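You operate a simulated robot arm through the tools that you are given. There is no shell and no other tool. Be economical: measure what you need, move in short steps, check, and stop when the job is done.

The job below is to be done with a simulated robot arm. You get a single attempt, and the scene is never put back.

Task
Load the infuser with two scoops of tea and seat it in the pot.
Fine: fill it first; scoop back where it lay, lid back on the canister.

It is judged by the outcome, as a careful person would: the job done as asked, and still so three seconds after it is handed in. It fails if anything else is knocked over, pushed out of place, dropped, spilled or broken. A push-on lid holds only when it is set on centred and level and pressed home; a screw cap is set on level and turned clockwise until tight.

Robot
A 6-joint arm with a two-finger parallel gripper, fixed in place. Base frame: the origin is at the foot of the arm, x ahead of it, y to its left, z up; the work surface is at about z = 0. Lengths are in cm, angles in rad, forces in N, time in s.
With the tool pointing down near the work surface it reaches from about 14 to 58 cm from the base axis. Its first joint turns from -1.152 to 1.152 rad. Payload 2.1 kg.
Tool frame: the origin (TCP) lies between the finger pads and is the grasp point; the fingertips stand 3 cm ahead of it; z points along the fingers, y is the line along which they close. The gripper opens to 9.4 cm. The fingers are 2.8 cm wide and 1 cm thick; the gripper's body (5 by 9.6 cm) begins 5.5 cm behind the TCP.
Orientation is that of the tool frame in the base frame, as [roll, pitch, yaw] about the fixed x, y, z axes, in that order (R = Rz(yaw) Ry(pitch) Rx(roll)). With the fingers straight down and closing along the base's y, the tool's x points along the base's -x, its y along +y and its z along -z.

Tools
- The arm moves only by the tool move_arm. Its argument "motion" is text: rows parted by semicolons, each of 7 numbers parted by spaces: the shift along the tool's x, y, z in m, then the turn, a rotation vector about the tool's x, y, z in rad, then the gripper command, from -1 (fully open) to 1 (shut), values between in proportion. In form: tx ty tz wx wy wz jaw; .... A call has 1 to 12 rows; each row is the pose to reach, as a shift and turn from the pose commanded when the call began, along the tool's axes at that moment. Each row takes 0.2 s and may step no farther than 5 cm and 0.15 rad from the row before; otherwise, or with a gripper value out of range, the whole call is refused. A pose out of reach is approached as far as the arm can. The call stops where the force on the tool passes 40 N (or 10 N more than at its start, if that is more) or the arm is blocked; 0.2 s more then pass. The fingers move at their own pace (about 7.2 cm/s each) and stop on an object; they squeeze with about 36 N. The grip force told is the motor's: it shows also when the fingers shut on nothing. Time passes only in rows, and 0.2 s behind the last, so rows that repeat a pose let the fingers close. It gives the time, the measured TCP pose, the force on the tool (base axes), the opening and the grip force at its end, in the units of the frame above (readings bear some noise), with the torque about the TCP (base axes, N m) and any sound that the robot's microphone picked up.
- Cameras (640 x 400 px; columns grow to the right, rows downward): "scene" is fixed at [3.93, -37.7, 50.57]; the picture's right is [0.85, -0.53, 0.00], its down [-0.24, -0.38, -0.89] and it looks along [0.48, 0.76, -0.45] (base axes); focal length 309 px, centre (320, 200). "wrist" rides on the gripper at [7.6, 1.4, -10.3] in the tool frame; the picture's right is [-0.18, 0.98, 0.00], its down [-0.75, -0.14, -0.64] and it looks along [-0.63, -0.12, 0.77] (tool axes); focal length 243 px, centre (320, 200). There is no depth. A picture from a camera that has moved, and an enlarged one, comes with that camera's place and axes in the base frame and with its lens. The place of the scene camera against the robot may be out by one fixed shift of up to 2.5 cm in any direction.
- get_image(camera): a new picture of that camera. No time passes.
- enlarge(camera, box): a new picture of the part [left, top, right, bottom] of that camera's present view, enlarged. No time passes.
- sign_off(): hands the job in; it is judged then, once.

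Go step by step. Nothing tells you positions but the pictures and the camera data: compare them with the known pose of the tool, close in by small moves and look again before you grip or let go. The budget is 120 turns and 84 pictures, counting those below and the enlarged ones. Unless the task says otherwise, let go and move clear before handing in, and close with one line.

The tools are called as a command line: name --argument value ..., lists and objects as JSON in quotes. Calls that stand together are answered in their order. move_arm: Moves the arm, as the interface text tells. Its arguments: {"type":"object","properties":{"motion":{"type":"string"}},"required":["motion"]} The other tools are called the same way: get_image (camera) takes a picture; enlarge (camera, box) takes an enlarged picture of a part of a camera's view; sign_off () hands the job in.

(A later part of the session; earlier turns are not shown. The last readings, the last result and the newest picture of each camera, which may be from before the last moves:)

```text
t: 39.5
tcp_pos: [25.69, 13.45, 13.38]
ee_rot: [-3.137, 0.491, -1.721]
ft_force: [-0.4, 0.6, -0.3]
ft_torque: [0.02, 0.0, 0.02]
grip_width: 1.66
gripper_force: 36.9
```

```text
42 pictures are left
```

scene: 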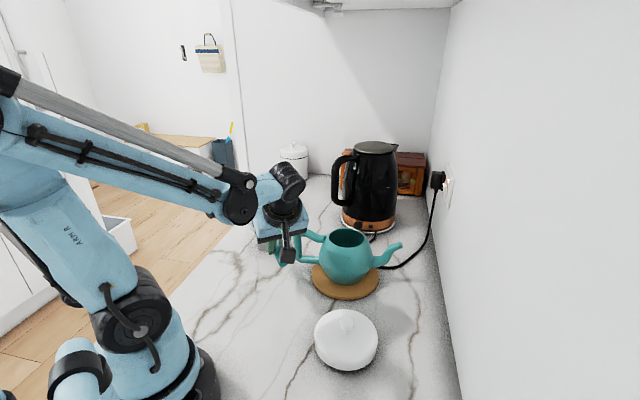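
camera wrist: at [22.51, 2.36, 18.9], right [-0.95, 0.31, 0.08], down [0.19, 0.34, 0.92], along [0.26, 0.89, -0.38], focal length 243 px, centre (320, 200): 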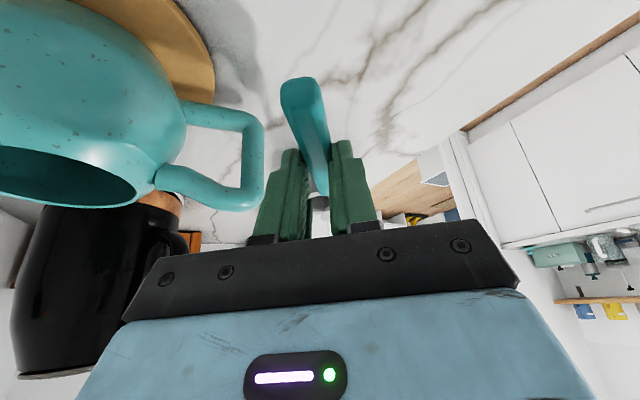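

The scoop is now gripped with 28° of pretilt. I'm carrying it, still level, to above the canister on a radial heading.

move_arm --motion "-0.0274 0 -0.0193 0 0 0 1; -0.0614 -0.003 -0.0192 0.0534 0 0.0996 1; -0.0923 -0.008 -0.0027 0.1068 0 0.1992 1; -0.1275 -0.012 0.0163 0.1602 0 0.2988 1; -0.1628 -0.016 0.0352 0.2136 0 0.3984 1; -0.198 -0.02 0.0541 0.267 0 0.498 1; -0.228 -0.0246 0.0702 0.267 0 0.498 1; -0.228 -0.0246 0.0702 0.267 0 0.498 1"

enlarge --camera "scene" --box '[200, 130, 320, 250]'

get_image --camera "wrist"

```text
t: 41.3
tcp_pos: [31.3, 36.38, 17.96]
ee_rot: [-3.136, 0.493, -2.287]
ft_force: [-0.6, 0.0, -0.3]
ft_torque: [0.0, 0.04, 0.0]
grip_width: 1.69
gripper_force: 36.2
```

```text
3.33 times, centred on (260, 190) of scene
camera zoom: at [3.93, -37.7, 50.57], right [0.85, -0.53, 0.0], down [-0.24, -0.38, -0.89], along [0.48, 0.76, -0.45], focal length 1029 px, centre (520, 233)
```

zoom: 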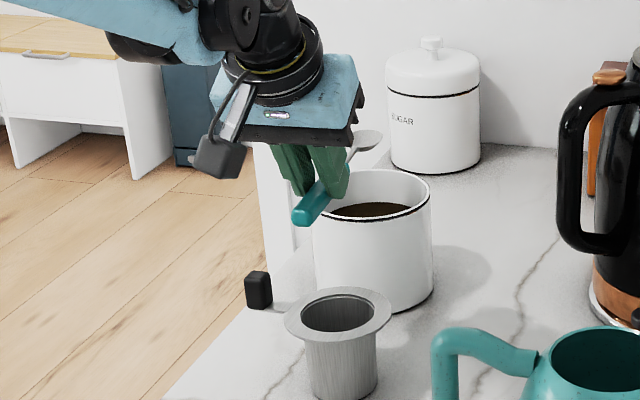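

```text
40 pictures are left
camera wrist: at [22.66, 28.58, 23.38], right [-0.63, 0.77, 0.08], down [0.34, 0.18, 0.92], along [0.7, 0.61, -0.37], focal length 243 px, centre (320, 200)
```

wrist: 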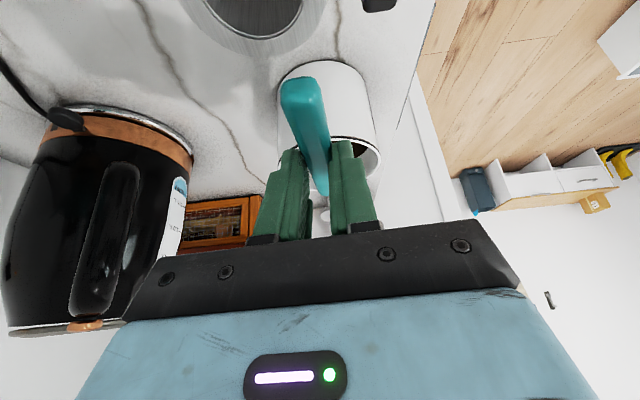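

The bowl is over the canister mouth. I'm dipping on an arc: tipping down to 42° while lowering, and stopping just above the tea.

move_arm --motion "-0.0078 0 -0.0054 0 0.14 0 1; -0.0152 0 -0.0055 0 0.279 0 1; -0.0234 0 -0.0039 0 0.419 0 1; -0.0328 0 -0.0001 0 0.559 0 1; -0.0351 0 0.0098 0 0.646 0 1; -0.04 0 0.0185 0 0.733 0 1; -0.04 0 0.0185 0 0.733 0 1"

enlarge --camera "scene" --box '[220, 140, 310, 230]'

```text
t: 42.9
tcp_pos: [34.23, 39.48, 18.29]
ee_rot: [-3.139, -0.241, -2.29]
ft_force: [1.0, 0.2, -0.7]
ft_torque: [-0.02, 0.0, -0.01]
grip_width: 1.68
gripper_force: 36.0
```

```text
4.44 times, centred on (265, 185) of scene
camera zoom: at [3.93, -37.7, 50.57], right [0.85, -0.53, 0.0], down [-0.24, -0.38, -0.89], along [0.48, 0.76, -0.45], focal length 1372 px, centre (564, 267)
```

zoom: 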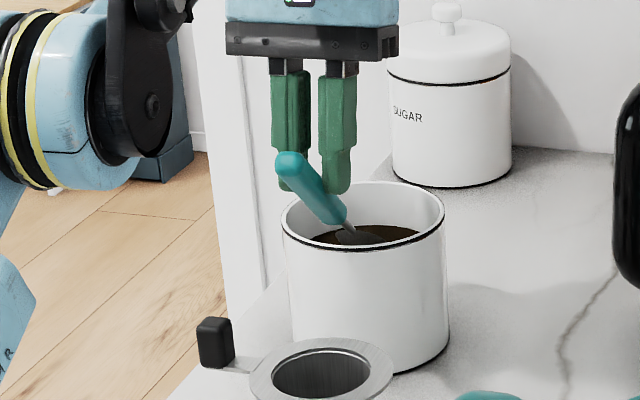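

move_arm --motion "-0.0016 0 0.0065 0 0 0 1; -0.0032 0 0.013 0 0 0 1; -0.0048 0 0.0194 0 0 0 1"

enlarge --camera "scene" --box '[220, 140, 310, 230]'

```text
t: 43.7
tcp_pos: [34.18, 39.34, 16.41]
ee_rot: [-3.138, -0.243, -2.288]
ft_force: [-5.7, -6.4, 24.5]
ft_torque: [0.11, 0.01, 0.03]
grip_width: 1.69
gripper_force: 36.2
```

```text
4.44 times, centred on (265, 185) of scene
camera zoom: at [3.92, -37.71, 50.57], right [0.85, -0.53, 0.0], down [-0.24, -0.38, -0.89], along [0.48, 0.76, -0.45], focal length 1372 px, centre (564, 267)
```

zoom: 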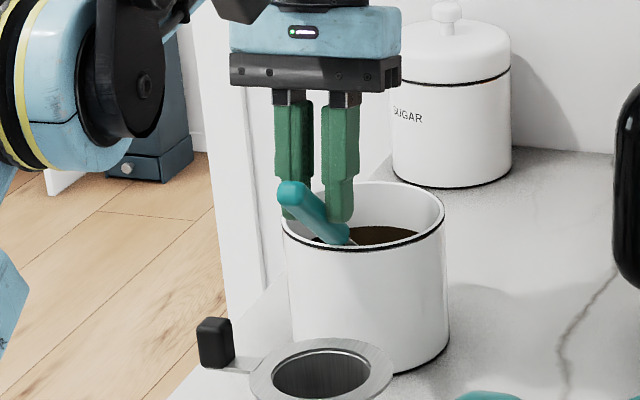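

The handle touched the near rim at 24 N. I'll back off, shift outward and re-dip more gently.

move_arm --motion "0.0022 0 -0.009 0 0 0 1; -0.0066 0 -0.011 0 0 0 1"

move_arm --motion "-0.0012 0 0.0048 0 0 0 1; -0.0021 0 0.0087 0 0 0 1"

enlarge --camera "scene" --box '[240, 160, 300, 220]'

```text
t: 44.3
tcp_pos: [34.74, 39.92, 17.03]
ee_rot: [-3.138, -0.236, -2.29]
ft_force: [-0.4, 0.6, -0.2]
ft_torque: [-0.03, 0.04, 0.01]
grip_width: 1.65
gripper_force: 35.7
out of reach, approached as far as the arm can: row 2
```

```text
t: 44.9
tcp_pos: [34.81, 40.04, 16.3]
ee_rot: [-3.138, -0.238, -2.289]
ft_force: [-0.3, 0.2, 2.4]
ft_torque: [0.09, -0.05, -0.01]
grip_width: 1.67
gripper_force: 36.4
```

```text
6.67 times, centred on (270, 190) of scene
camera zoom: at [3.93, -37.7, 50.57], right [0.85, -0.53, 0.0], down [-0.24, -0.38, -0.89], along [0.48, 0.76, -0.45], focal length 2058 px, centre (653, 267)
```

zoom: 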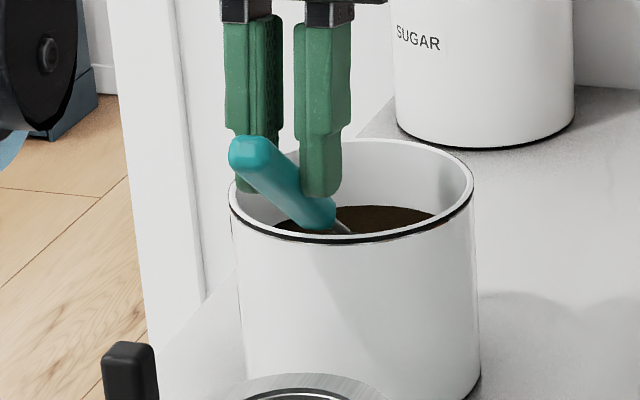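

The bowl should now be in the tea with only a light force. I'll scoop by levelling as it rises, keeping the handle clear of the rim.

move_arm --motion "0.0144 0 0.0006 0 -0.122 0 1; 0.0261 0 0.0043 0 -0.244 0 1; 0.0353 0 0.0085 0 -0.366 0 1; 0.0427 0 0.0135 0 -0.488 0 1; 0.0483 0 0.0188 0 -0.61 0 1; 0.0523 0 0.0243 0 -0.731 0 1; 0.0557 0 0.01 0 -0.731 0 1; 0.0591 0 -0.0039 0 -0.731 0 1"

enlarge --camera "scene" --box '[230, 140, 310, 220]'

```text
t: 46.7
tcp_pos: [30.98, 35.8, 18.14]
ee_rot: [-3.136, 0.494, -2.286]
ft_force: [0.7, -0.5, 0.4]
ft_torque: [-0.01, 0.01, -0.01]
grip_width: 1.7
gripper_force: 36.2
```

```text
5.00 times, centred on (270, 180) of scene
camera zoom: at [3.93, -37.7, 50.57], right [0.85, -0.53, 0.0], down [-0.24, -0.38, -0.89], along [0.48, 0.76, -0.45], focal length 1543 px, centre (570, 300)
```

zoom: 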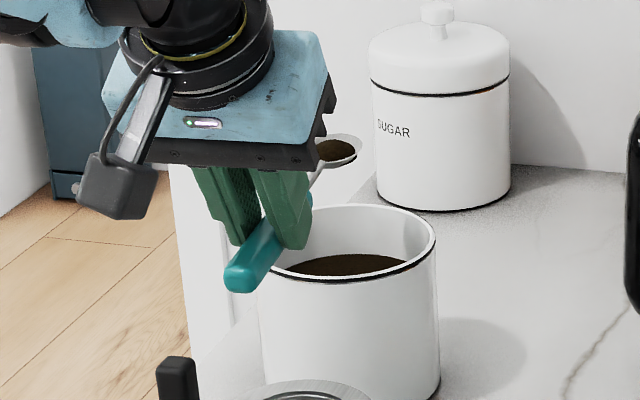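

The bowl came out full of tea. I'm moving it level to above the infuser.

move_arm --motion "0.0132 -0.002 -0.0071 0 0 0 1; 0.0396 -0.006 -0.0213 0 0 0 1; 0.0705 -0.01 -0.0378 0 0 0 1; 0.1013 -0.015 -0.0544 0 0 0 1; 0.132 -0.02 -0.071 0 0 0 1; 0.1521 -0.022 -0.076 0 0 0 1; 0.1654 -0.023 -0.0661 0 0 0 1; 0.1748 -0.023 -0.0485 0 0 0 1; 0.1748 -0.023 -0.0485 0 0 0 1"

enlarge --camera "scene" --box '[220, 170, 320, 270]'

get_image --camera "wrist"

```text
t: 48.7
tcp_pos: [21.28, 20.89, 14.04]
ee_rot: [-3.136, 0.493, -2.286]
ft_force: [-0.6, 0.7, -0.1]
ft_torque: [0.02, 0.04, 0.01]
grip_width: 1.69
gripper_force: 35.7
```

```text
4.00 times, centred on (270, 220) of scene
camera zoom: at [3.93, -37.7, 50.57], right [0.85, -0.53, 0.0], down [-0.24, -0.38, -0.89], along [0.48, 0.76, -0.45], focal length 1235 px, centre (520, 120)
```

zoom: 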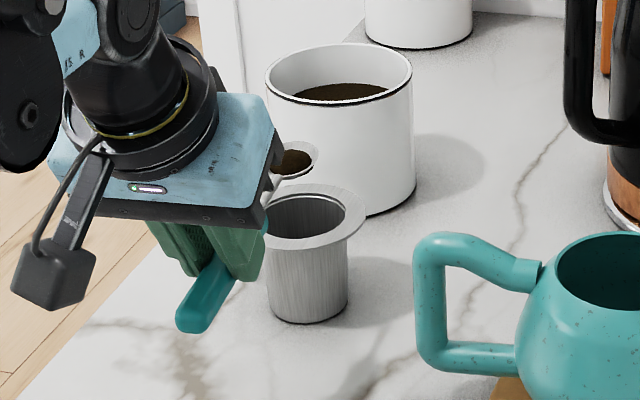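

```text
34 pictures are left
camera wrist: at [12.61, 13.25, 19.52], right [-0.63, 0.77, 0.08], down [0.34, 0.18, 0.92], along [0.69, 0.61, -0.38], focal length 243 px, centre (320, 200)
```

wrist: 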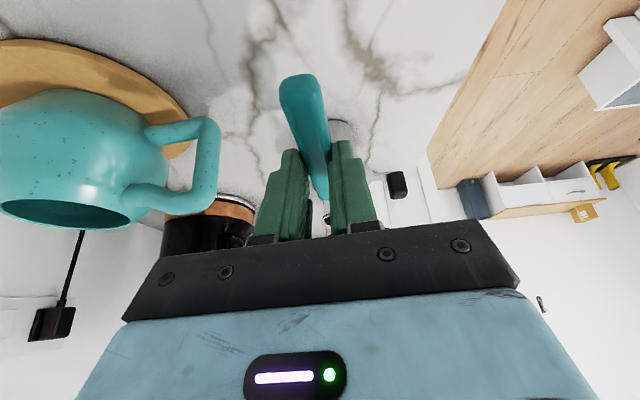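

The bowl tip is over the infuser opening. I'll pour by tipping the bowl down, keeping the tip centred just above the opening.

move_arm --motion "-0.0047 0 -0.0046 0 0.14 0 1; -0.0157 0 -0.0092 0 0.279 0 1; -0.0292 0 -0.0133 0 0.419 0 1; -0.0445 0 -0.0157 0 0.559 0 1; -0.0616 0 -0.0175 0 0.698 0 1; -0.0802 0 -0.0182 0 0.838 0 1; -0.1 0 -0.0179 0 0.977 0 1; -0.1195 0 -0.015 0 1.117 0 1; -0.1382 0 -0.0093 0 1.257 0 1; -0.1519 0 -0.0035 0 1.361 0 1; -0.1519 0 -0.0035 0 1.361 0 1; -0.1519 0 -0.0035 0 1.361 0 1"

enlarge --camera "scene" --box '[220, 170, 320, 270]'

```text
t: 51.3
tcp_pos: [30.54, 29.13, 21.45]
ee_rot: [-3.118, -0.442, -2.288]
ft_force: [0.4, -0.3, 0.0]
ft_torque: [-0.01, -0.01, 0.01]
grip_width: 1.64
gripper_force: 36.5
out of reach, approached as far as the arm can: row 8, 9, 10, 11, 12
```

```text
4.00 times, centred on (270, 220) of scene
camera zoom: at [3.93, -37.7, 50.57], right [0.85, -0.53, 0.0], down [-0.24, -0.38, -0.89], along [0.48, 0.76, -0.45], focal length 1235 px, centre (520, 120)
```

zoom: 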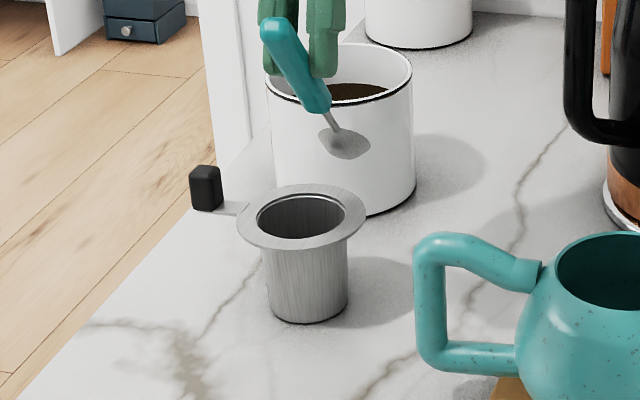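

The wrist stopped at its pitch limit with the scoop at about 53°. I'll check whether the tea has left the bowl and where it went.

enlarge --camera "scene" --box '[245, 190, 315, 260]'

get_image --camera "wrist"

```text
5.71 times, centred on (280, 225) of scene
camera zoom: at [3.93, -37.7, 50.57], right [0.85, -0.53, 0.0], down [-0.24, -0.38, -0.89], along [0.48, 0.76, -0.45], focal length 1764 px, centre (549, 57)
```

zoom: 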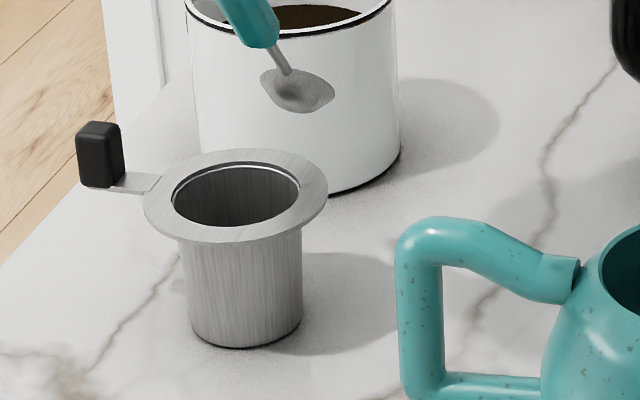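

```text
31 pictures are left
camera wrist: at [27.64, 28.44, 34.01], right [-0.64, 0.76, -0.1], down [0.72, 0.64, 0.26], along [0.26, 0.09, -0.96], focal length 243 px, centre (320, 200)
```

wrist: 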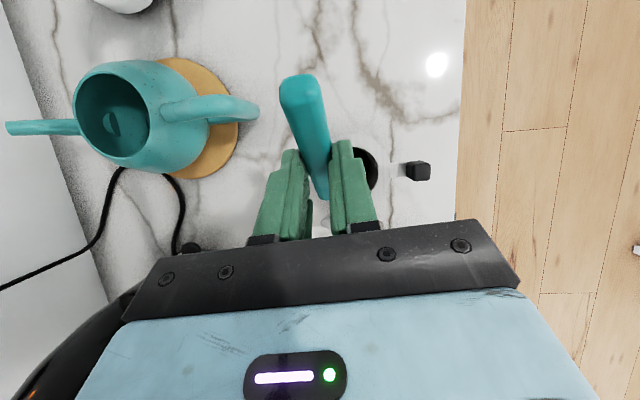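

enlarge --camera "wrist" --box '[330, 120, 430, 220]'

```text
4.00 times, centred on (380, 170) of wrist
camera zoom: at [27.64, 28.44, 34.01], right [-0.64, 0.76, -0.1], down [0.72, 0.64, 0.26], along [0.26, 0.09, -0.96], focal length 970 px, centre (80, 320)
```

zoom: 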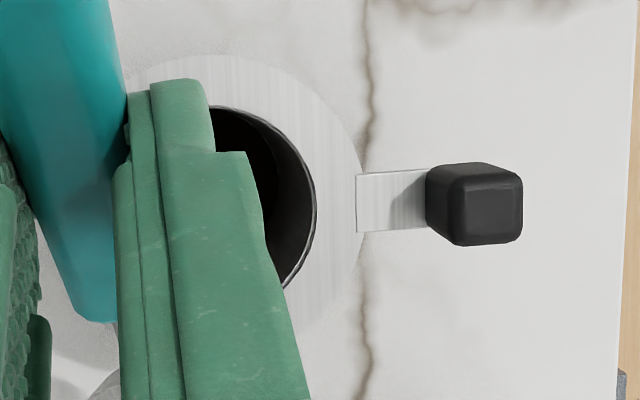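

move_arm --motion "0.0116 0.0023 0.0164 0 -0.1334 0 1; 0.0233 0.0046 0.0329 0 -0.2668 0 1; 0.0349 0.0069 0.0493 0 -0.4 0 1; 0.0466 0.0091 0.0657 0 -0.5336 0 1; 0.0582 0.0114 0.0821 0 -0.667 0 1; 0.0699 0.0137 0.0986 0 -0.8 0 1; 0.0815 0.016 0.115 0 -0.934 0 1; 0.0815 0.016 0.115 0 -0.934 0 1"

enlarge --camera "scene" --box '[220, 170, 320, 270]'

```text
t: 53.1
tcp_pos: [21.46, 20.64, 14.36]
ee_rot: [-3.115, 0.493, -2.264]
ft_force: [-0.1, 0.1, -1.0]
ft_torque: [0.01, 0.02, 0.0]
grip_width: 1.65
gripper_force: 35.8
```

```text
4.00 times, centred on (270, 220) of scene
camera zoom: at [3.92, -37.7, 50.57], right [0.85, -0.53, 0.0], down [-0.24, -0.38, -0.89], along [0.48, 0.76, -0.45], focal length 1235 px, centre (520, 120)
```

zoom: 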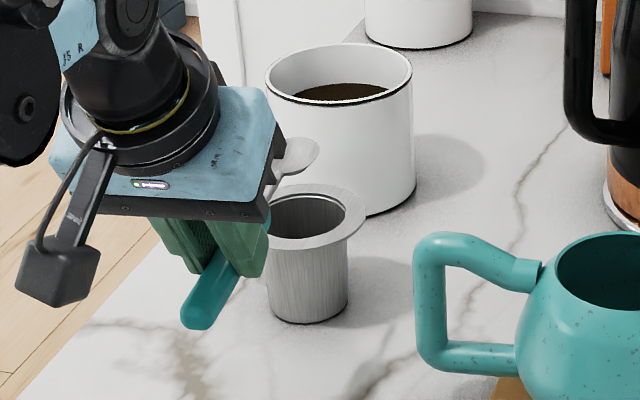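

The bowl is empty and the counter is clean, so the first scoop went in. I'm heading back for the second scoop.

move_arm --motion "-0.017 0 -0.0317 0 0 0 1; -0.0522 0.005 -0.0128 -0.003 0 0.005 1; -0.0875 0.011 0.0061 -0.006 0 0.01 1; -0.1227 0.016 0.025 -0.009 0 0.015 1; -0.158 0.022 0.044 -0.011 0 0.019 1; -0.1741 0.0241 0.0526 -0.011 0 0.019 1; -0.1741 0.0241 0.0526 -0.011 0 0.019 1"

enlarge --camera "scene" --box '[220, 150, 320, 270]'

```text
t: 54.7
tcp_pos: [31.17, 36.04, 18.06]
ee_rot: [-3.138, 0.492, -2.284]
ft_force: [-0.3, 0.1, -0.1]
ft_torque: [-0.04, 0.0, 0.01]
grip_width: 1.66
gripper_force: 36.3
```

```text
3.33 times, centred on (270, 210) of scene
camera zoom: at [3.93, -37.7, 50.57], right [0.85, -0.53, 0.0], down [-0.24, -0.38, -0.89], along [0.48, 0.76, -0.45], focal length 1029 px, centre (487, 167)
```

zoom: 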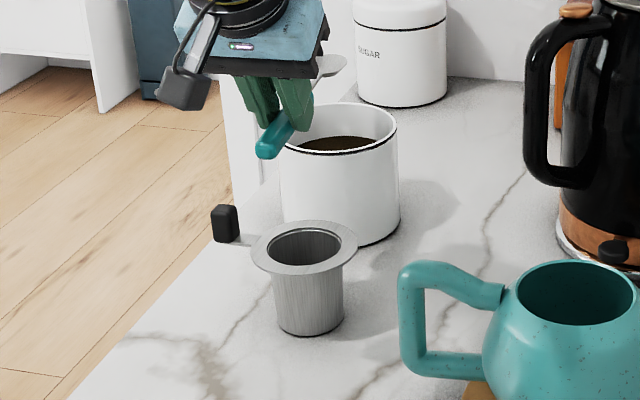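

move_arm --motion "-0.0078 0 -0.0054 0 0.14 0 1; -0.0154 0 -0.0054 0 0.279 0 1; -0.0238 0 -0.0031 0 0.419 0 1; -0.0335 0 0.001 0 0.559 0 1; -0.0364 0 0.0105 0 0.646 0 1; -0.041 0 0.0198 0 0.731 0 1; -0.0403 0 0.0296 0 0.731 0 1; -0.0391 0 0.0403 0 0.731 0 1; -0.0391 0 0.0403 0 0.731 0 1"

```text
t: 56.7
tcp_pos: [34.56, 39.96, 16.3]
ee_rot: [-3.139, -0.239, -2.288]
ft_force: [1.2, 0.6, 2.6]
ft_torque: [0.07, -0.12, -0.06]
grip_width: 1.68
gripper_force: 35.9
```

Same depth and same light resistance as the first dip. I'm levelling and lifting as before.

move_arm --motion "0.0144 0 0.0006 0 -0.122 0 1; 0.0261 0 0.0043 0 -0.244 0 1; 0.0353 0 0.0085 0 -0.366 0 1; 0.0427 0 0.0135 0 -0.488 0 1; 0.0483 0 0.0188 0 -0.61 0 1; 0.0523 0 0.0243 0 -0.731 0 1; 0.0557 0 0.01 0 -0.731 0 1; 0.0591 0 -0.0039 0 -0.731 0 1"

enlarge --camera "scene" --box '[230, 140, 310, 220]'

```text
t: 58.5
tcp_pos: [30.94, 35.87, 18.05]
ee_rot: [-3.138, 0.49, -2.284]
ft_force: [0.6, -0.1, 0.9]
ft_torque: [0.02, 0.03, -0.01]
grip_width: 1.66
gripper_force: 35.7
```

```text
5.00 times, centred on (270, 180) of scene
camera zoom: at [3.93, -37.7, 50.57], right [0.85, -0.53, 0.0], down [-0.24, -0.38, -0.89], along [0.48, 0.76, -0.45], focal length 1543 px, centre (570, 300)
```

zoom: 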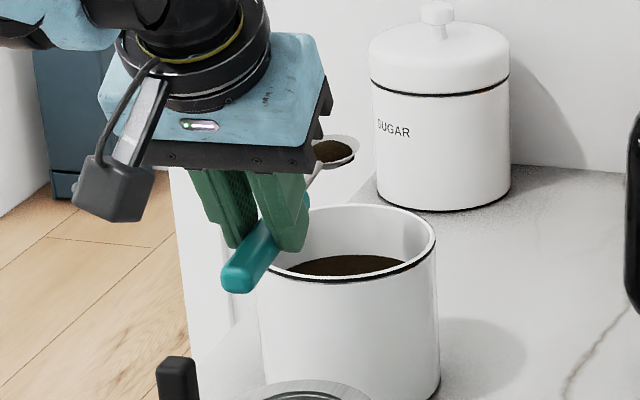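

Full again. I'm moving the second scoop to the infuser along the same path.

move_arm --motion "0.0132 -0.002 -0.0071 0 0 0 1; 0.0396 -0.006 -0.0213 0 0 0 1; 0.0705 -0.01 -0.0378 0 0 0 1; 0.1013 -0.015 -0.0544 0 0 0 1; 0.132 -0.02 -0.071 0 0 0 1; 0.1521 -0.022 -0.076 0 0 0 1; 0.1654 -0.023 -0.0661 0 0 0 1; 0.1748 -0.023 -0.0485 0 0 0 1; 0.1748 -0.023 -0.0485 0 0 0 1"

move_arm --motion "-0.0047 0 -0.0046 0 0.14 0 1; -0.0157 0 -0.0092 0 0.279 0 1; -0.0292 0 -0.0133 0 0.419 0 1; -0.0445 0 -0.0157 0 0.559 0 1; -0.0616 0 -0.0175 0 0.698 0 1; -0.0802 0 -0.0182 0 0.838 0 1; -0.095 0 -0.018 0 0.95 0 1; -0.095 0 -0.018 0 0.95 0 1; -0.095 0 -0.018 0 0.95 0 1"

enlarge --camera "scene" --box '[220, 170, 320, 270]'

```text
t: 60.5
tcp_pos: [21.26, 20.82, 14.08]
ee_rot: [-3.136, 0.491, -2.285]
ft_force: [0.0, -0.2, 0.3]
ft_torque: [-0.02, 0.03, 0.02]
grip_width: 1.66
gripper_force: 35.7
```

```text
t: 62.5
tcp_pos: [26.05, 26.44, 20.15]
ee_rot: [-3.137, -0.441, -2.289]
ft_force: [-0.3, 0.0, -0.8]
ft_torque: [-0.04, -0.03, 0.02]
grip_width: 1.68
gripper_force: 36.4
```

```text
4.00 times, centred on (270, 220) of scene
camera zoom: at [3.93, -37.7, 50.57], right [0.85, -0.53, 0.0], down [-0.24, -0.38, -0.89], along [0.48, 0.76, -0.45], focal length 1235 px, centre (520, 120)
```

zoom: 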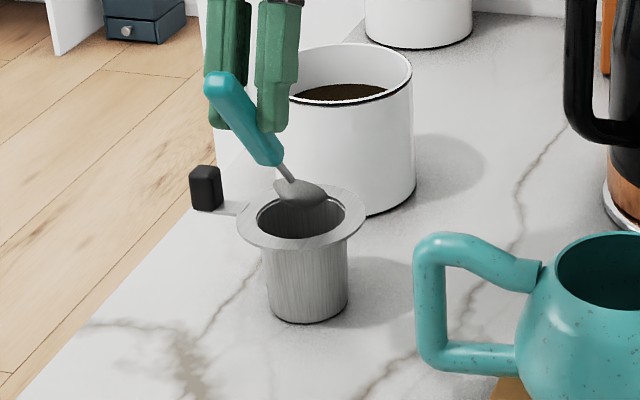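

move_arm --motion "0.007 0 0.0098 0 -0.1334 0 1; 0.0141 0 0.0196 0 -0.2668 0 1; 0.0211 0 0.0294 0 -0.4 0 1; 0.0281 0 0.0392 0 -0.5336 0 1; 0.0351 0 0.049 0 -0.667 0 1; 0.0422 0 0.0588 0 -0.8 0 1; 0.0492 0 0.0686 0 -0.934 0 1; 0.0492 0 0.0686 0 -0.934 0 1"

enlarge --camera "scene" --box '[220, 150, 320, 270]'

```text
t: 64.3
tcp_pos: [21.06, 20.95, 16.13]
ee_rot: [-3.139, 0.478, -2.286]
ft_force: [0.7, 0.3, -0.5]
ft_torque: [-0.01, 0.02, 0.0]
grip_width: 1.67
gripper_force: 36.4
```

```text
3.33 times, centred on (270, 210) of scene
camera zoom: at [3.92, -37.7, 50.57], right [0.85, -0.53, 0.0], down [-0.24, -0.38, -0.89], along [0.48, 0.76, -0.45], focal length 1029 px, centre (487, 167)
```

zoom: 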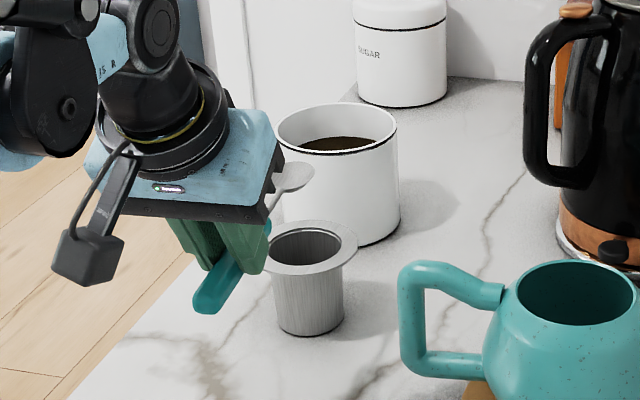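

Two scoops are in and the counter is clean. To return the scoop I need a shallower grip, so I'll set it down in the clear patch again and re-grip.

move_arm --motion "0.0036 -0.0145 -0.0019 -0.0615 0 -0.1188 1; 0.0073 -0.0289 -0.0038 -0.123 0 -0.2377 1; 0.0109 -0.0434 -0.0056 -0.1845 0 -0.3565 1; 0.0145 -0.0579 -0.0075 -0.246 0 -0.4753 1; 0.0274 -0.0723 0.0084 -0.3075 0 -0.5942 1; 0.0425 -0.0868 0.0287 -0.369 0 -0.713 1; 0.0586 -0.0868 0.0597 -0.369 0 -0.713 1; 0.0586 -0.0868 0.0597 -0.369 0 -0.713 1"

get_image --camera "wrist"

```text
t: 66.1
tcp_pos: [26.33, 13.53, 8.35]
ee_rot: [-3.139, 0.472, -1.483]
ft_force: [0.2, -0.4, -0.1]
ft_torque: [0.0, 0.0, -0.04]
grip_width: 1.65
gripper_force: 35.8
```

```text
24 pictures are left
camera wrist: at [25.71, 2.02, 14.05], right [-0.99, 0.08, 0.08], down [0.11, 0.39, 0.92], along [0.04, 0.92, -0.39], focal length 243 px, centre (320, 200)
```

wrist: 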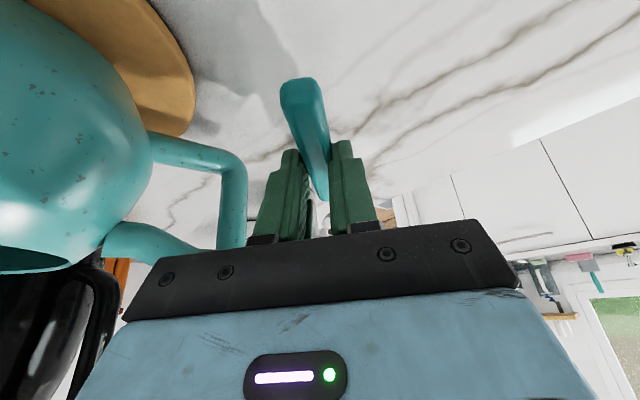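

move_arm --motion "0.0075 0 0.0145 0 0 0 1; 0.015 0 0.029 0 0 0 1; 0.0218 0 0.0425 0 0 0 1; 0.0218 0 0.0425 0 0 0 1"

```text
t: 67.1
tcp_pos: [25.96, 13.39, 3.48]
ee_rot: [-3.14, 0.472, -1.485]
ft_force: [-0.4, 0.2, -0.3]
ft_torque: [-0.01, 0.04, -0.02]
grip_width: 1.68
gripper_force: 36.1
```

move_arm --motion "0 0 0 0 0 0 0.3; 0 0 0 0 0 0 -0.3; 0 0 0 0 0 0 -0.5; -0.0068 0 -0.0134 0 0 0 -0.5; -0.0137 0 -0.0267 0 0.1 0 -0.5; -0.0205 0 -0.0267 0 0.21 0 -0.5"

get_image --camera "wrist"

```text
t: 68.5
tcp_pos: [25.95, 13.93, 6.78]
ee_rot: [-3.14, 0.261, -1.484]
ft_force: [-1.1, -0.4, -0.3]
ft_torque: [0.0, 0.0, 0.0]
grip_width: 7.05
gripper_force: 0.1
```

```text
23 pictures are left
camera wrist: at [25.37, 3.97, 14.76], right [-0.99, 0.09, 0.05], down [0.09, 0.57, 0.82], along [0.05, 0.82, -0.58], focal length 243 px, centre (320, 200)
```

wrist: 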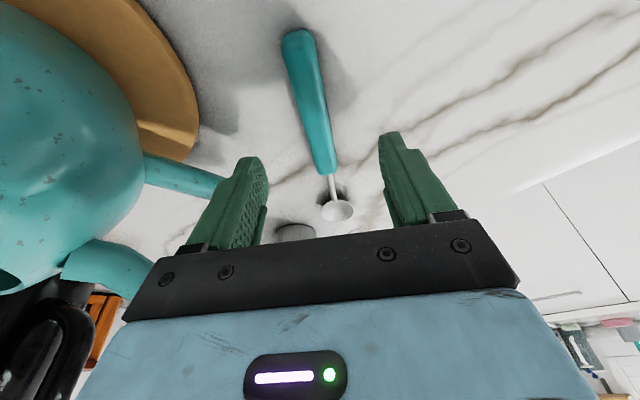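

move_arm --motion "-0.004 0 0.015 0 0 0 -0.5; 0 0 0.0335 0 0 0 -0.5; 0 0 0.0335 0 0 0 0.2; 0 0 0.0335 0 0 0 1; 0 0 0.0335 0 0 0 1; 0 0 0.0335 0 0 0 1"

```text
t: 69.9
tcp_pos: [25.93, 15.01, 3.56]
ee_rot: [-3.14, 0.263, -1.483]
ft_force: [0.5, -0.4, 0.6]
ft_torque: [-0.06, 0.01, 0.03]
grip_width: 1.68
gripper_force: 36.3
```

move_arm --motion "-0.0065 0 -0.024 0 0 0 1; -0.013 0 -0.0483 0 0 0 1; -0.0208 0.0194 -0.0425 0.0331 0 0.1231 1; -0.0286 0.0389 -0.0366 0.0663 0 0.2463 1; -0.0364 0.0583 -0.0308 0.0994 0 0.3694 1; -0.0443 0.0777 -0.025 0.1326 0 0.4926 1; -0.0521 0.0972 -0.0192 0.1657 0 0.6157 1; -0.0599 0.1166 -0.0133 0.1989 0 0.7389 1; -0.0678 0.136 -0.0077 0.232 0 0.862 1; -0.0678 0.136 -0.0077 0.232 0 0.862 1"

get_image --camera "scene"

```text
t: 72.1
tcp_pos: [11.82, 19.82, 5.82]
ee_rot: [-3.14, 0.263, -2.376]
ft_force: [-0.5, -0.5, 0.2]
ft_torque: [-0.02, 0.04, 0.0]
grip_width: 1.65
gripper_force: 36.0
```

```text
22 pictures are left
```

scene: 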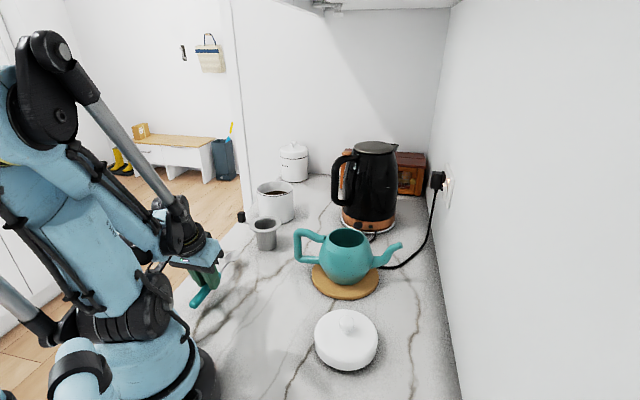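

move_arm --motion "0.001 0.002 0.011 0 0 0 1; 0.0038 0.0024 0.0225 0 0 0 1; 0.0038 0.0024 0.0225 0 0 0 1; 0.0038 0.0024 0.0225 0 0 0 0.3; 0.0038 0.0024 0.0225 0 0 0 -0.3; 0.0038 0.0024 0.0225 0 0 0 -0.6; 0.0038 0.0024 0.0225 0 0 0 -0.6; -0.001 0.0024 0.003 0 0 0 -0.6; -0.012 0.0024 -0.015 0 0 0 -0.6; -0.035 0.0024 -0.02 0 0.1 0 -0.6; -0.05 0.0024 -0.03 0 0.24 0 -0.6; -0.06 0.0024 -0.06 0 0.26 0 -0.6"

get_image --camera "wrist"

```text
t: 74.7
tcp_pos: [14.67, 23.01, 13.5]
ee_rot: [-3.141, 0.003, -2.379]
ft_force: [-0.3, -0.8, -0.8]
ft_torque: [0.01, 0.0, 0.01]
grip_width: 7.53
gripper_force: 0.0
```

```text
21 pictures are left
camera wrist: at [8.32, 18.84, 23.78], right [-0.55, 0.84, 0.0], down [0.64, 0.42, 0.64], along [0.54, 0.35, -0.76], focal length 243 px, centre (320, 200)
```

wrist: 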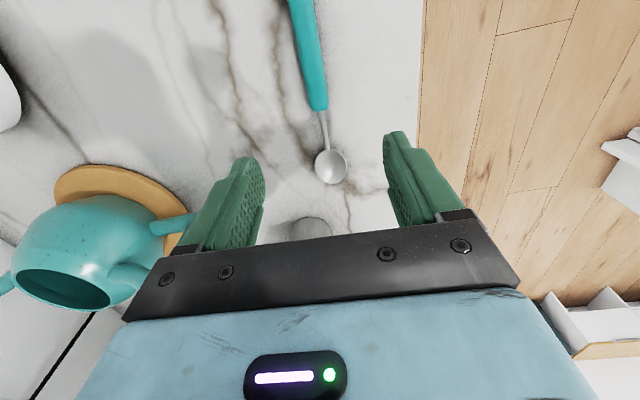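

The scoop is back within about 0.5 cm of where it lay. Next I'll go above the infuser's black knob with the fingers set to straddle it across the tab.

move_arm --motion "-0.0155 0.0022 -0.01 0 0 0.1446 -0.5; -0.0309 0.0044 -0.02 0 0 0.2893 -0.5; -0.0464 0.0067 -0.025 0 0 0.4339 -0.5; -0.0618 0.0089 -0.025 0 0 0.5785 -0.5; -0.0773 0.0111 -0.025 0 0 0.7232 -0.5; -0.0927 0.0133 -0.025 0 0 0.8678 -0.5; -0.1082 0.0155 -0.025 0 0 1.0125 -0.5; -0.1236 0.0177 -0.025 0 0 1.1571 -0.5; -0.1391 0.02 -0.025 0 0 1.3017 -0.5; -0.1545 0.0222 -0.025 0 0 1.4464 -0.5; -0.17 0.0244 -0.025 0 0 1.591 -0.5; -0.17 0.0244 -0.025 0 0 1.591 -0.5"

get_image --camera "wrist"

```text
t: 77.3
tcp_pos: [25.25, 36.44, 15.94]
ee_rot: [3.137, -0.001, 2.312]
ft_force: [-0.7, -0.5, -0.7]
ft_torque: [0.0, 0.0, -0.03]
grip_width: 7.08
gripper_force: 0.1
```

```text
20 pictures are left
camera wrist: at [21.13, 43.17, 26.21], right [0.85, 0.53, 0.0], down [0.4, -0.65, 0.64], along [0.34, -0.54, -0.77], focal length 243 px, centre (320, 200)
```

wrist: 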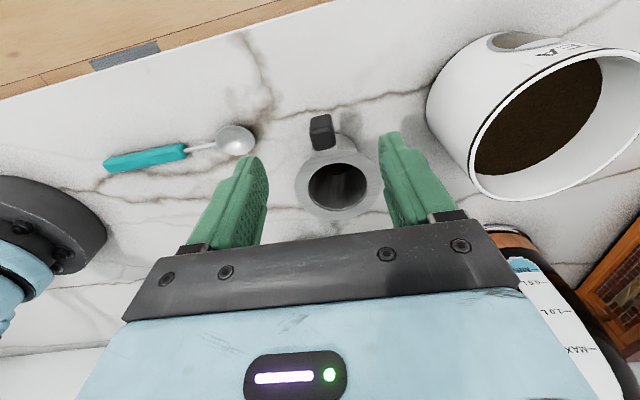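

enlarge --camera "wrist" --box '[270, 90, 410, 230]'

```text
2.86 times, centred on (340, 160) of wrist
camera zoom: at [21.13, 43.17, 26.21], right [0.85, 0.53, 0.0], down [0.4, -0.65, 0.64], along [0.34, -0.54, -0.77], focal length 693 px, centre (263, 314)
```

zoom: 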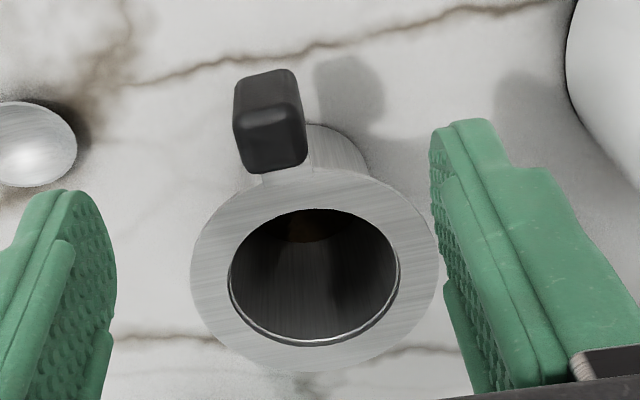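

move_arm --motion "-0.002 0.003 0.02 0 0 0 -0.5; -0.002 0.003 0.04 0 0 0 -0.5; -0.002 0.003 0.052 0 0 0 -0.5"

get_image --camera "wrist"

enlarge --camera "scene" --box '[210, 170, 310, 270]'

```text
t: 78.1
tcp_pos: [25.58, 36.6, 10.69]
ee_rot: [3.139, 0.0, 2.315]
ft_force: [0.7, 0.4, 0.2]
ft_torque: [0.03, 0.02, 0.0]
grip_width: 7.05
gripper_force: 0.0
```

```text
18 pictures are left
camera wrist: at [21.48, 43.24, 21.0], right [0.85, 0.53, 0.0], down [0.4, -0.65, 0.64], along [0.34, -0.54, -0.77], focal length 243 px, centre (320, 200)
```

wrist: 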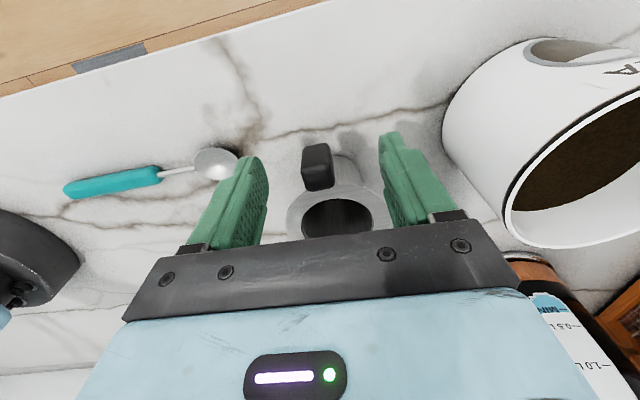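

```text
4.00 times, centred on (260, 220) of scene
camera zoom: at [3.93, -37.7, 50.57], right [0.85, -0.53, 0.0], down [-0.24, -0.38, -0.89], along [0.48, 0.76, -0.45], focal length 1235 px, centre (560, 120)
```

zoom: 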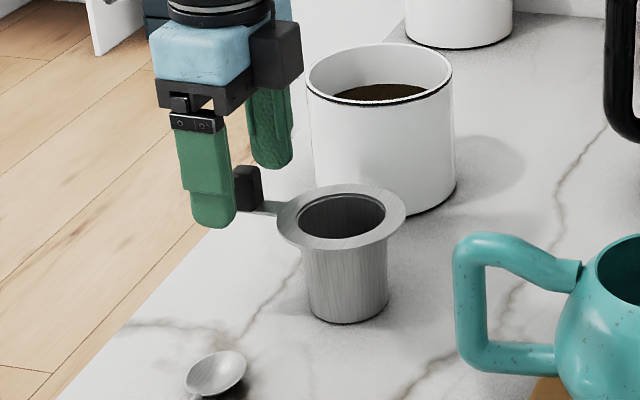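

move_arm --motion "0 0 0.007 0 0 0 -0.5; 0 0 0.0125 0 0 0 -0.5; 0 0 0.0125 0 0 0 0; 0 0 0.0125 0 0 0 0.5; 0 0 0.0125 0 0 0 1; 0 0 0.0125 0 0 0 1; 0 0 0.0125 0 0 0 1"

```text
t: 79.7
tcp_pos: [25.63, 36.63, 9.34]
ee_rot: [3.138, 0.0, 2.314]
ft_force: [-0.5, -0.4, 0.4]
ft_torque: [0.01, 0.05, -0.03]
grip_width: 1.71
gripper_force: 36.0
```

move_arm --motion "0 0 -0.01 0 0 0 1; 0 0 -0.03 0 0 0 1; 0 0 -0.06 0 0 0 1; 0 0 -0.08 0 0 0 1; 0 0 -0.08 0 0 0 1"

get_image --camera "scene"

get_image --camera "wrist"

```text
t: 80.9
tcp_pos: [25.56, 36.69, 17.65]
ee_rot: [3.136, 0.001, 2.315]
ft_force: [-0.6, -0.8, -0.8]
ft_torque: [0.0, 0.01, -0.03]
grip_width: 1.73
gripper_force: 35.9
```

```text
16 pictures are left
```

scene: 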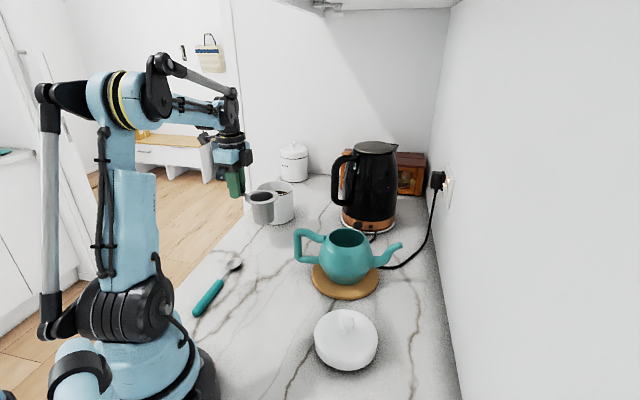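

```text
15 pictures are left
camera wrist: at [21.43, 43.3, 27.9], right [0.85, 0.53, 0.0], down [0.4, -0.65, 0.64], along [0.34, -0.54, -0.77], focal length 243 px, centre (320, 200)
```

wrist: 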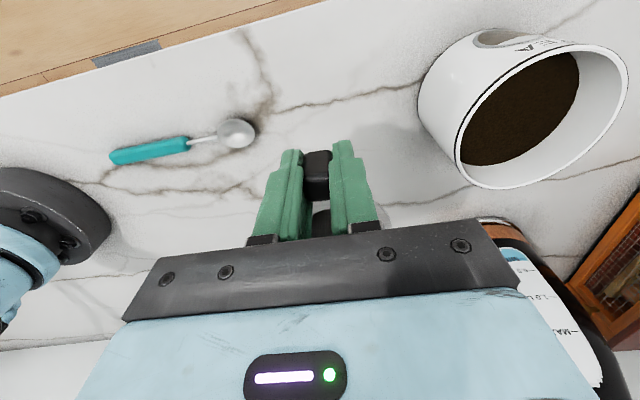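

The infuser is lifted level. The pot mouth is at about (40.9,9.8) with its rim near z 11. I'm carrying the infuser high and turning it so the knob points back toward the arm.

move_arm --motion "0 0 -0.03 0 0 0 1; -0.01 -0.005 -0.065 0 0 -0.05 1; -0.0359 -0.0172 -0.07 0 0 -0.16 1; -0.0658 -0.0315 -0.07 0 0 -0.27 1; -0.0957 -0.0459 -0.07 0 0 -0.38 1; -0.1256 -0.0602 -0.07 0 0 -0.5 1; -0.1555 -0.0745 -0.07 0 0 -0.62 1; -0.1854 -0.0889 -0.07 0 0 -0.74 1; -0.2153 -0.1032 -0.07 0 0 -0.86 1; -0.2452 -0.1175 -0.07 0 0 -0.97 1; -0.26 -0.125 -0.07 0 0 -1.03 1; -0.269 -0.129 -0.07 0 0 -1.047 1"

enlarge --camera "scene" --box '[270, 170, 410, 310]'

```text
t: 83.5
tcp_pos: [34.35, 8.04, 24.4]
ee_rot: [3.139, 0.004, -2.919]
ft_force: [-0.3, 0.7, -0.8]
ft_torque: [-0.01, 0.02, -0.01]
grip_width: 1.72
gripper_force: 36.7
```

```text
2.86 times, centred on (340, 240) of scene
camera zoom: at [3.93, -37.7, 50.57], right [0.85, -0.53, 0.0], down [-0.24, -0.38, -0.89], along [0.48, 0.76, -0.45], focal length 882 px, centre (263, 86)
```

zoom: 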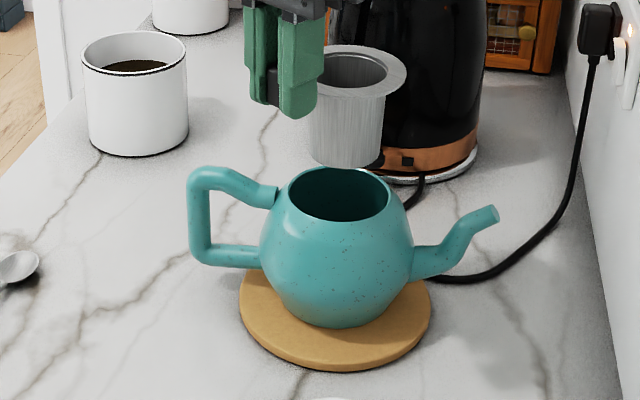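

move_arm --motion "0.0025 0 0.01 0 0 0 1; 0.0025 0 0.03 0 0 0 1; 0.0025 0 0.04 0 0 0 1; 0.0025 0 0.04 0 0 0 1"

enlarge --camera "scene" --box '[290, 180, 390, 280]'

```text
t: 84.5
tcp_pos: [34.08, 7.99, 20.35]
ee_rot: [3.139, 0.003, -2.922]
ft_force: [-1.0, -0.2, -1.5]
ft_torque: [-0.02, -0.03, -0.04]
grip_width: 1.72
gripper_force: 36.2
```

```text
4.00 times, centred on (340, 230) of scene
camera zoom: at [3.93, -37.7, 50.57], right [0.85, -0.53, 0.0], down [-0.24, -0.38, -0.89], along [0.48, 0.76, -0.45], focal length 1235 px, centre (240, 80)
```

zoom: 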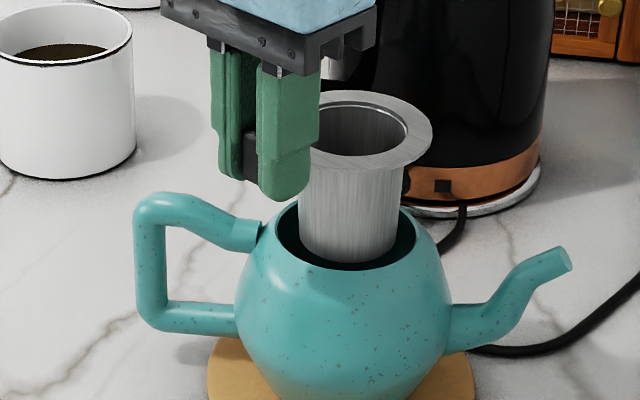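

move_arm --motion "-0.0012 0.0017 0.005 0 0 0 1; -0.0012 0.0017 0.012 0 0 0 1; -0.0012 0.0017 0.02 0 0 0 1; -0.0012 0.0017 0.02 0 0 0 1"

enlarge --camera "scene" --box '[290, 180, 390, 280]'

```text
t: 85.5
tcp_pos: [34.07, 8.3, 18.44]
ee_rot: [3.14, 0.004, -2.922]
ft_force: [0.0, 0.9, -0.9]
ft_torque: [-0.03, 0.01, 0.03]
grip_width: 1.73
gripper_force: 36.3
```

```text
4.00 times, centred on (340, 230) of scene
camera zoom: at [3.93, -37.7, 50.57], right [0.85, -0.53, 0.0], down [-0.24, -0.38, -0.89], along [0.48, 0.76, -0.45], focal length 1235 px, centre (240, 80)
```

zoom: 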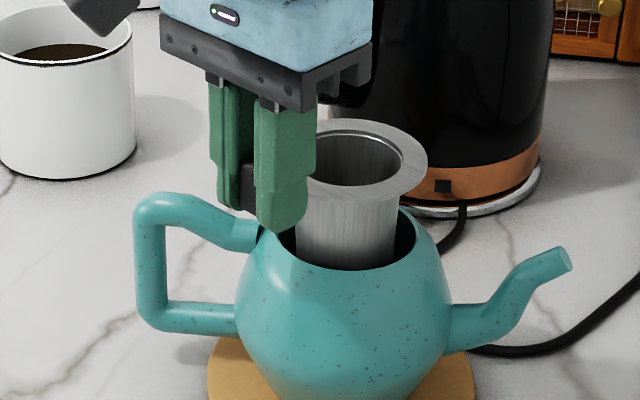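

move_arm --motion "0 0 0.01 0 0 0 1; 0 0 0.02 0 0 0 1; 0 0 0.03 0 0 0 1; 0 0 0.038 0 0 0 1; 0 0 0.038 0 0 0 1"

enlarge --camera "scene" --box '[290, 180, 390, 280]'

```text
t: 86.7
tcp_pos: [34.14, 8.17, 14.51]
ee_rot: [3.14, 0.004, -2.92]
ft_force: [0.0, 1.4, -0.4]
ft_torque: [0.0, 0.04, 0.03]
grip_width: 1.75
gripper_force: 36.4
```

```text
4.00 times, centred on (340, 230) of scene
camera zoom: at [3.93, -37.7, 50.57], right [0.85, -0.53, 0.0], down [-0.24, -0.38, -0.89], along [0.48, 0.76, -0.45], focal length 1235 px, centre (240, 80)
```

zoom: 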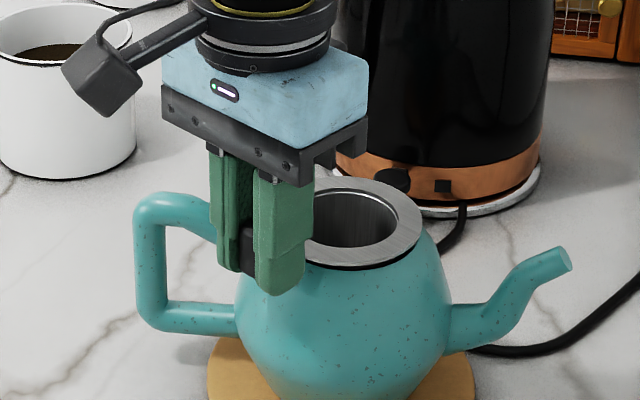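

move_arm --motion "0 0 0.003 0 0 0 1; 0 0 0.006 0 0 0 1; 0 0 0.006 0 0 0 1"

move_arm --motion "0 0 0.0015 0 0 0 1; 0 0 0.003 0 0 0 1"

```text
t: 87.5
tcp_pos: [34.32, 8.11, 13.78]
ee_rot: [3.139, 0.004, -2.923]
ft_force: [0.7, -0.5, -0.5]
ft_torque: [-0.03, 0.01, 0.02]
grip_width: 1.72
gripper_force: 36.1
```

```text
t: 88.1
tcp_pos: [34.35, 8.25, 13.66]
ee_rot: [3.139, 0.003, -2.92]
ft_force: [-1.0, -0.7, 4.2]
ft_torque: [-0.04, -0.13, -0.05]
grip_width: 1.76
gripper_force: 36.0
```

The flange has touched down on the rim at about 4 N. I'm releasing and rising.

move_arm --motion "0 0 0 0 0 0 0.6; 0 0 0 0 0 0 0.3; 0 0 0 0 0 0 0.2; 0 0 0 0 0 0 0.1; 0 0 -0.02 0 0 0 0.1; 0 0 -0.06 0 0 0 0.1; 0 0 -0.10 0 0 0 0.1"

enlarge --camera "scene" --box '[290, 180, 390, 280]'

```text
t: 89.7
tcp_pos: [34.3, 8.26, 23.63]
ee_rot: [3.14, 0.003, -2.92]
ft_force: [-0.1, -0.4, 0.1]
ft_torque: [-0.02, 0.0, 0.01]
grip_width: 4.22
gripper_force: 0.1
```

```text
4.00 times, centred on (340, 230) of scene
camera zoom: at [3.92, -37.7, 50.57], right [0.85, -0.53, 0.0], down [-0.24, -0.38, -0.89], along [0.48, 0.76, -0.45], focal length 1235 px, centre (240, 80)
```

zoom: 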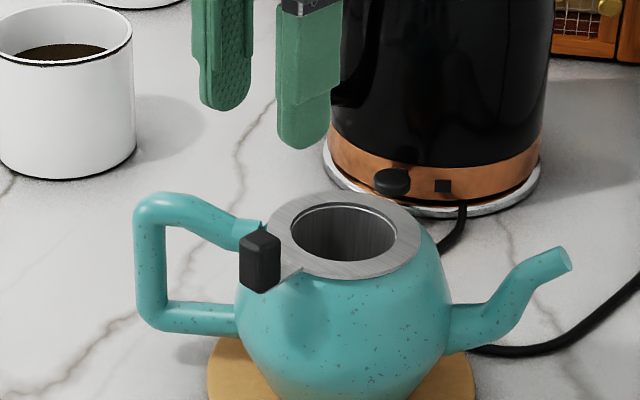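

The infuser sits level in the pot. Now for the lid: I'll move above it and look from the wrist.

move_arm --motion "0.02 -0.03 0 0 0 0.1 0.1; 0.04 -0.06 0 0 0 0.2 0; 0.065 -0.09 0.02 0 0 0.3 -0.2; 0.092 -0.123 0.05 0 0 0.424 -0.2; 0.092 -0.123 0.056 0 0 0.424 -0.2"

get_image --camera "wrist"

```text
refused: row 4 steps farther than a row can; nothing moved
```

```text
9 pictures are left
camera wrist: at [26.49, 8.02, 33.91], right [-0.04, 1.0, 0.0], down [0.76, 0.03, 0.64], along [0.64, 0.02, -0.76], focal length 243 px, centre (320, 200)
```

wrist: 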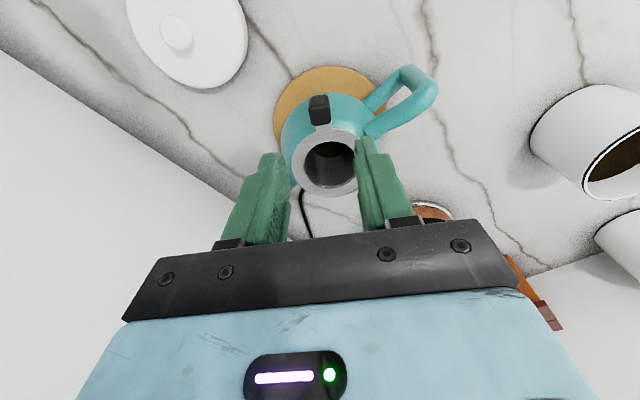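

move_arm --motion "0.015 -0.025 0 0 0 0.1 0.1; 0.033 -0.053 0 0 0 0.2 0; 0.052 -0.08 0.01 0 0 0.3 -0.2; 0.072 -0.105 0.03 0 0 0.424 -0.2; 0.092 -0.123 0.056 0 0 0.424 -0.2; 0.092 -0.123 0.056 0 0 0.424 -0.2"

get_image --camera "wrist"

```text
t: 91.1
tcp_pos: [27.99, -5.62, 17.87]
ee_rot: [3.138, 0.002, 2.937]
ft_force: [-0.4, -0.1, 0.4]
ft_torque: [0.0, -0.01, 0.01]
grip_width: 5.64
gripper_force: 0.1
```

```text
8 pictures are left
camera wrist: at [20.8, -2.71, 28.22], right [0.38, 0.93, 0.0], down [0.71, -0.29, 0.64], along [0.6, -0.24, -0.77], focal length 243 px, centre (320, 200)
```

wrist: 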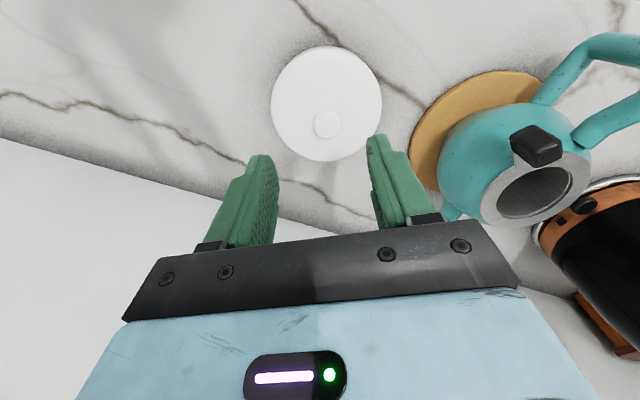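

The knob is at about (29.7,-5.7), centre z≈5.4. I'll come down with a 17° outward tilt so the canister is within reach afterwards.

move_arm --motion "-0.003 0.001 0.03 0 -0.1 0 -0.2; -0.006 0.002 0.06 0 -0.2 0 -0.2; -0.01 0.0029 0.085 0 -0.3 0 -0.2; -0.01 0.0029 0.085 0 -0.3 0 -0.2"

get_image --camera "wrist"

```text
t: 92.1
tcp_pos: [28.96, -5.68, 9.6]
ee_rot: [3.139, 0.303, 2.936]
ft_force: [-0.5, -0.1, 0.1]
ft_torque: [-0.02, 0.03, 0.01]
grip_width: 5.67
gripper_force: 0.1
```

```text
7 pictures are left
camera wrist: at [19.16, -2.19, 17.16], right [0.37, 0.93, 0.06], down [0.49, -0.25, 0.84], along [0.79, -0.28, -0.54], focal length 243 px, centre (320, 200)
```

wrist: 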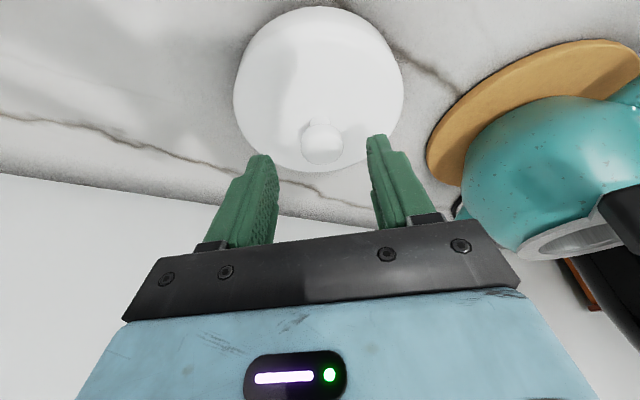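

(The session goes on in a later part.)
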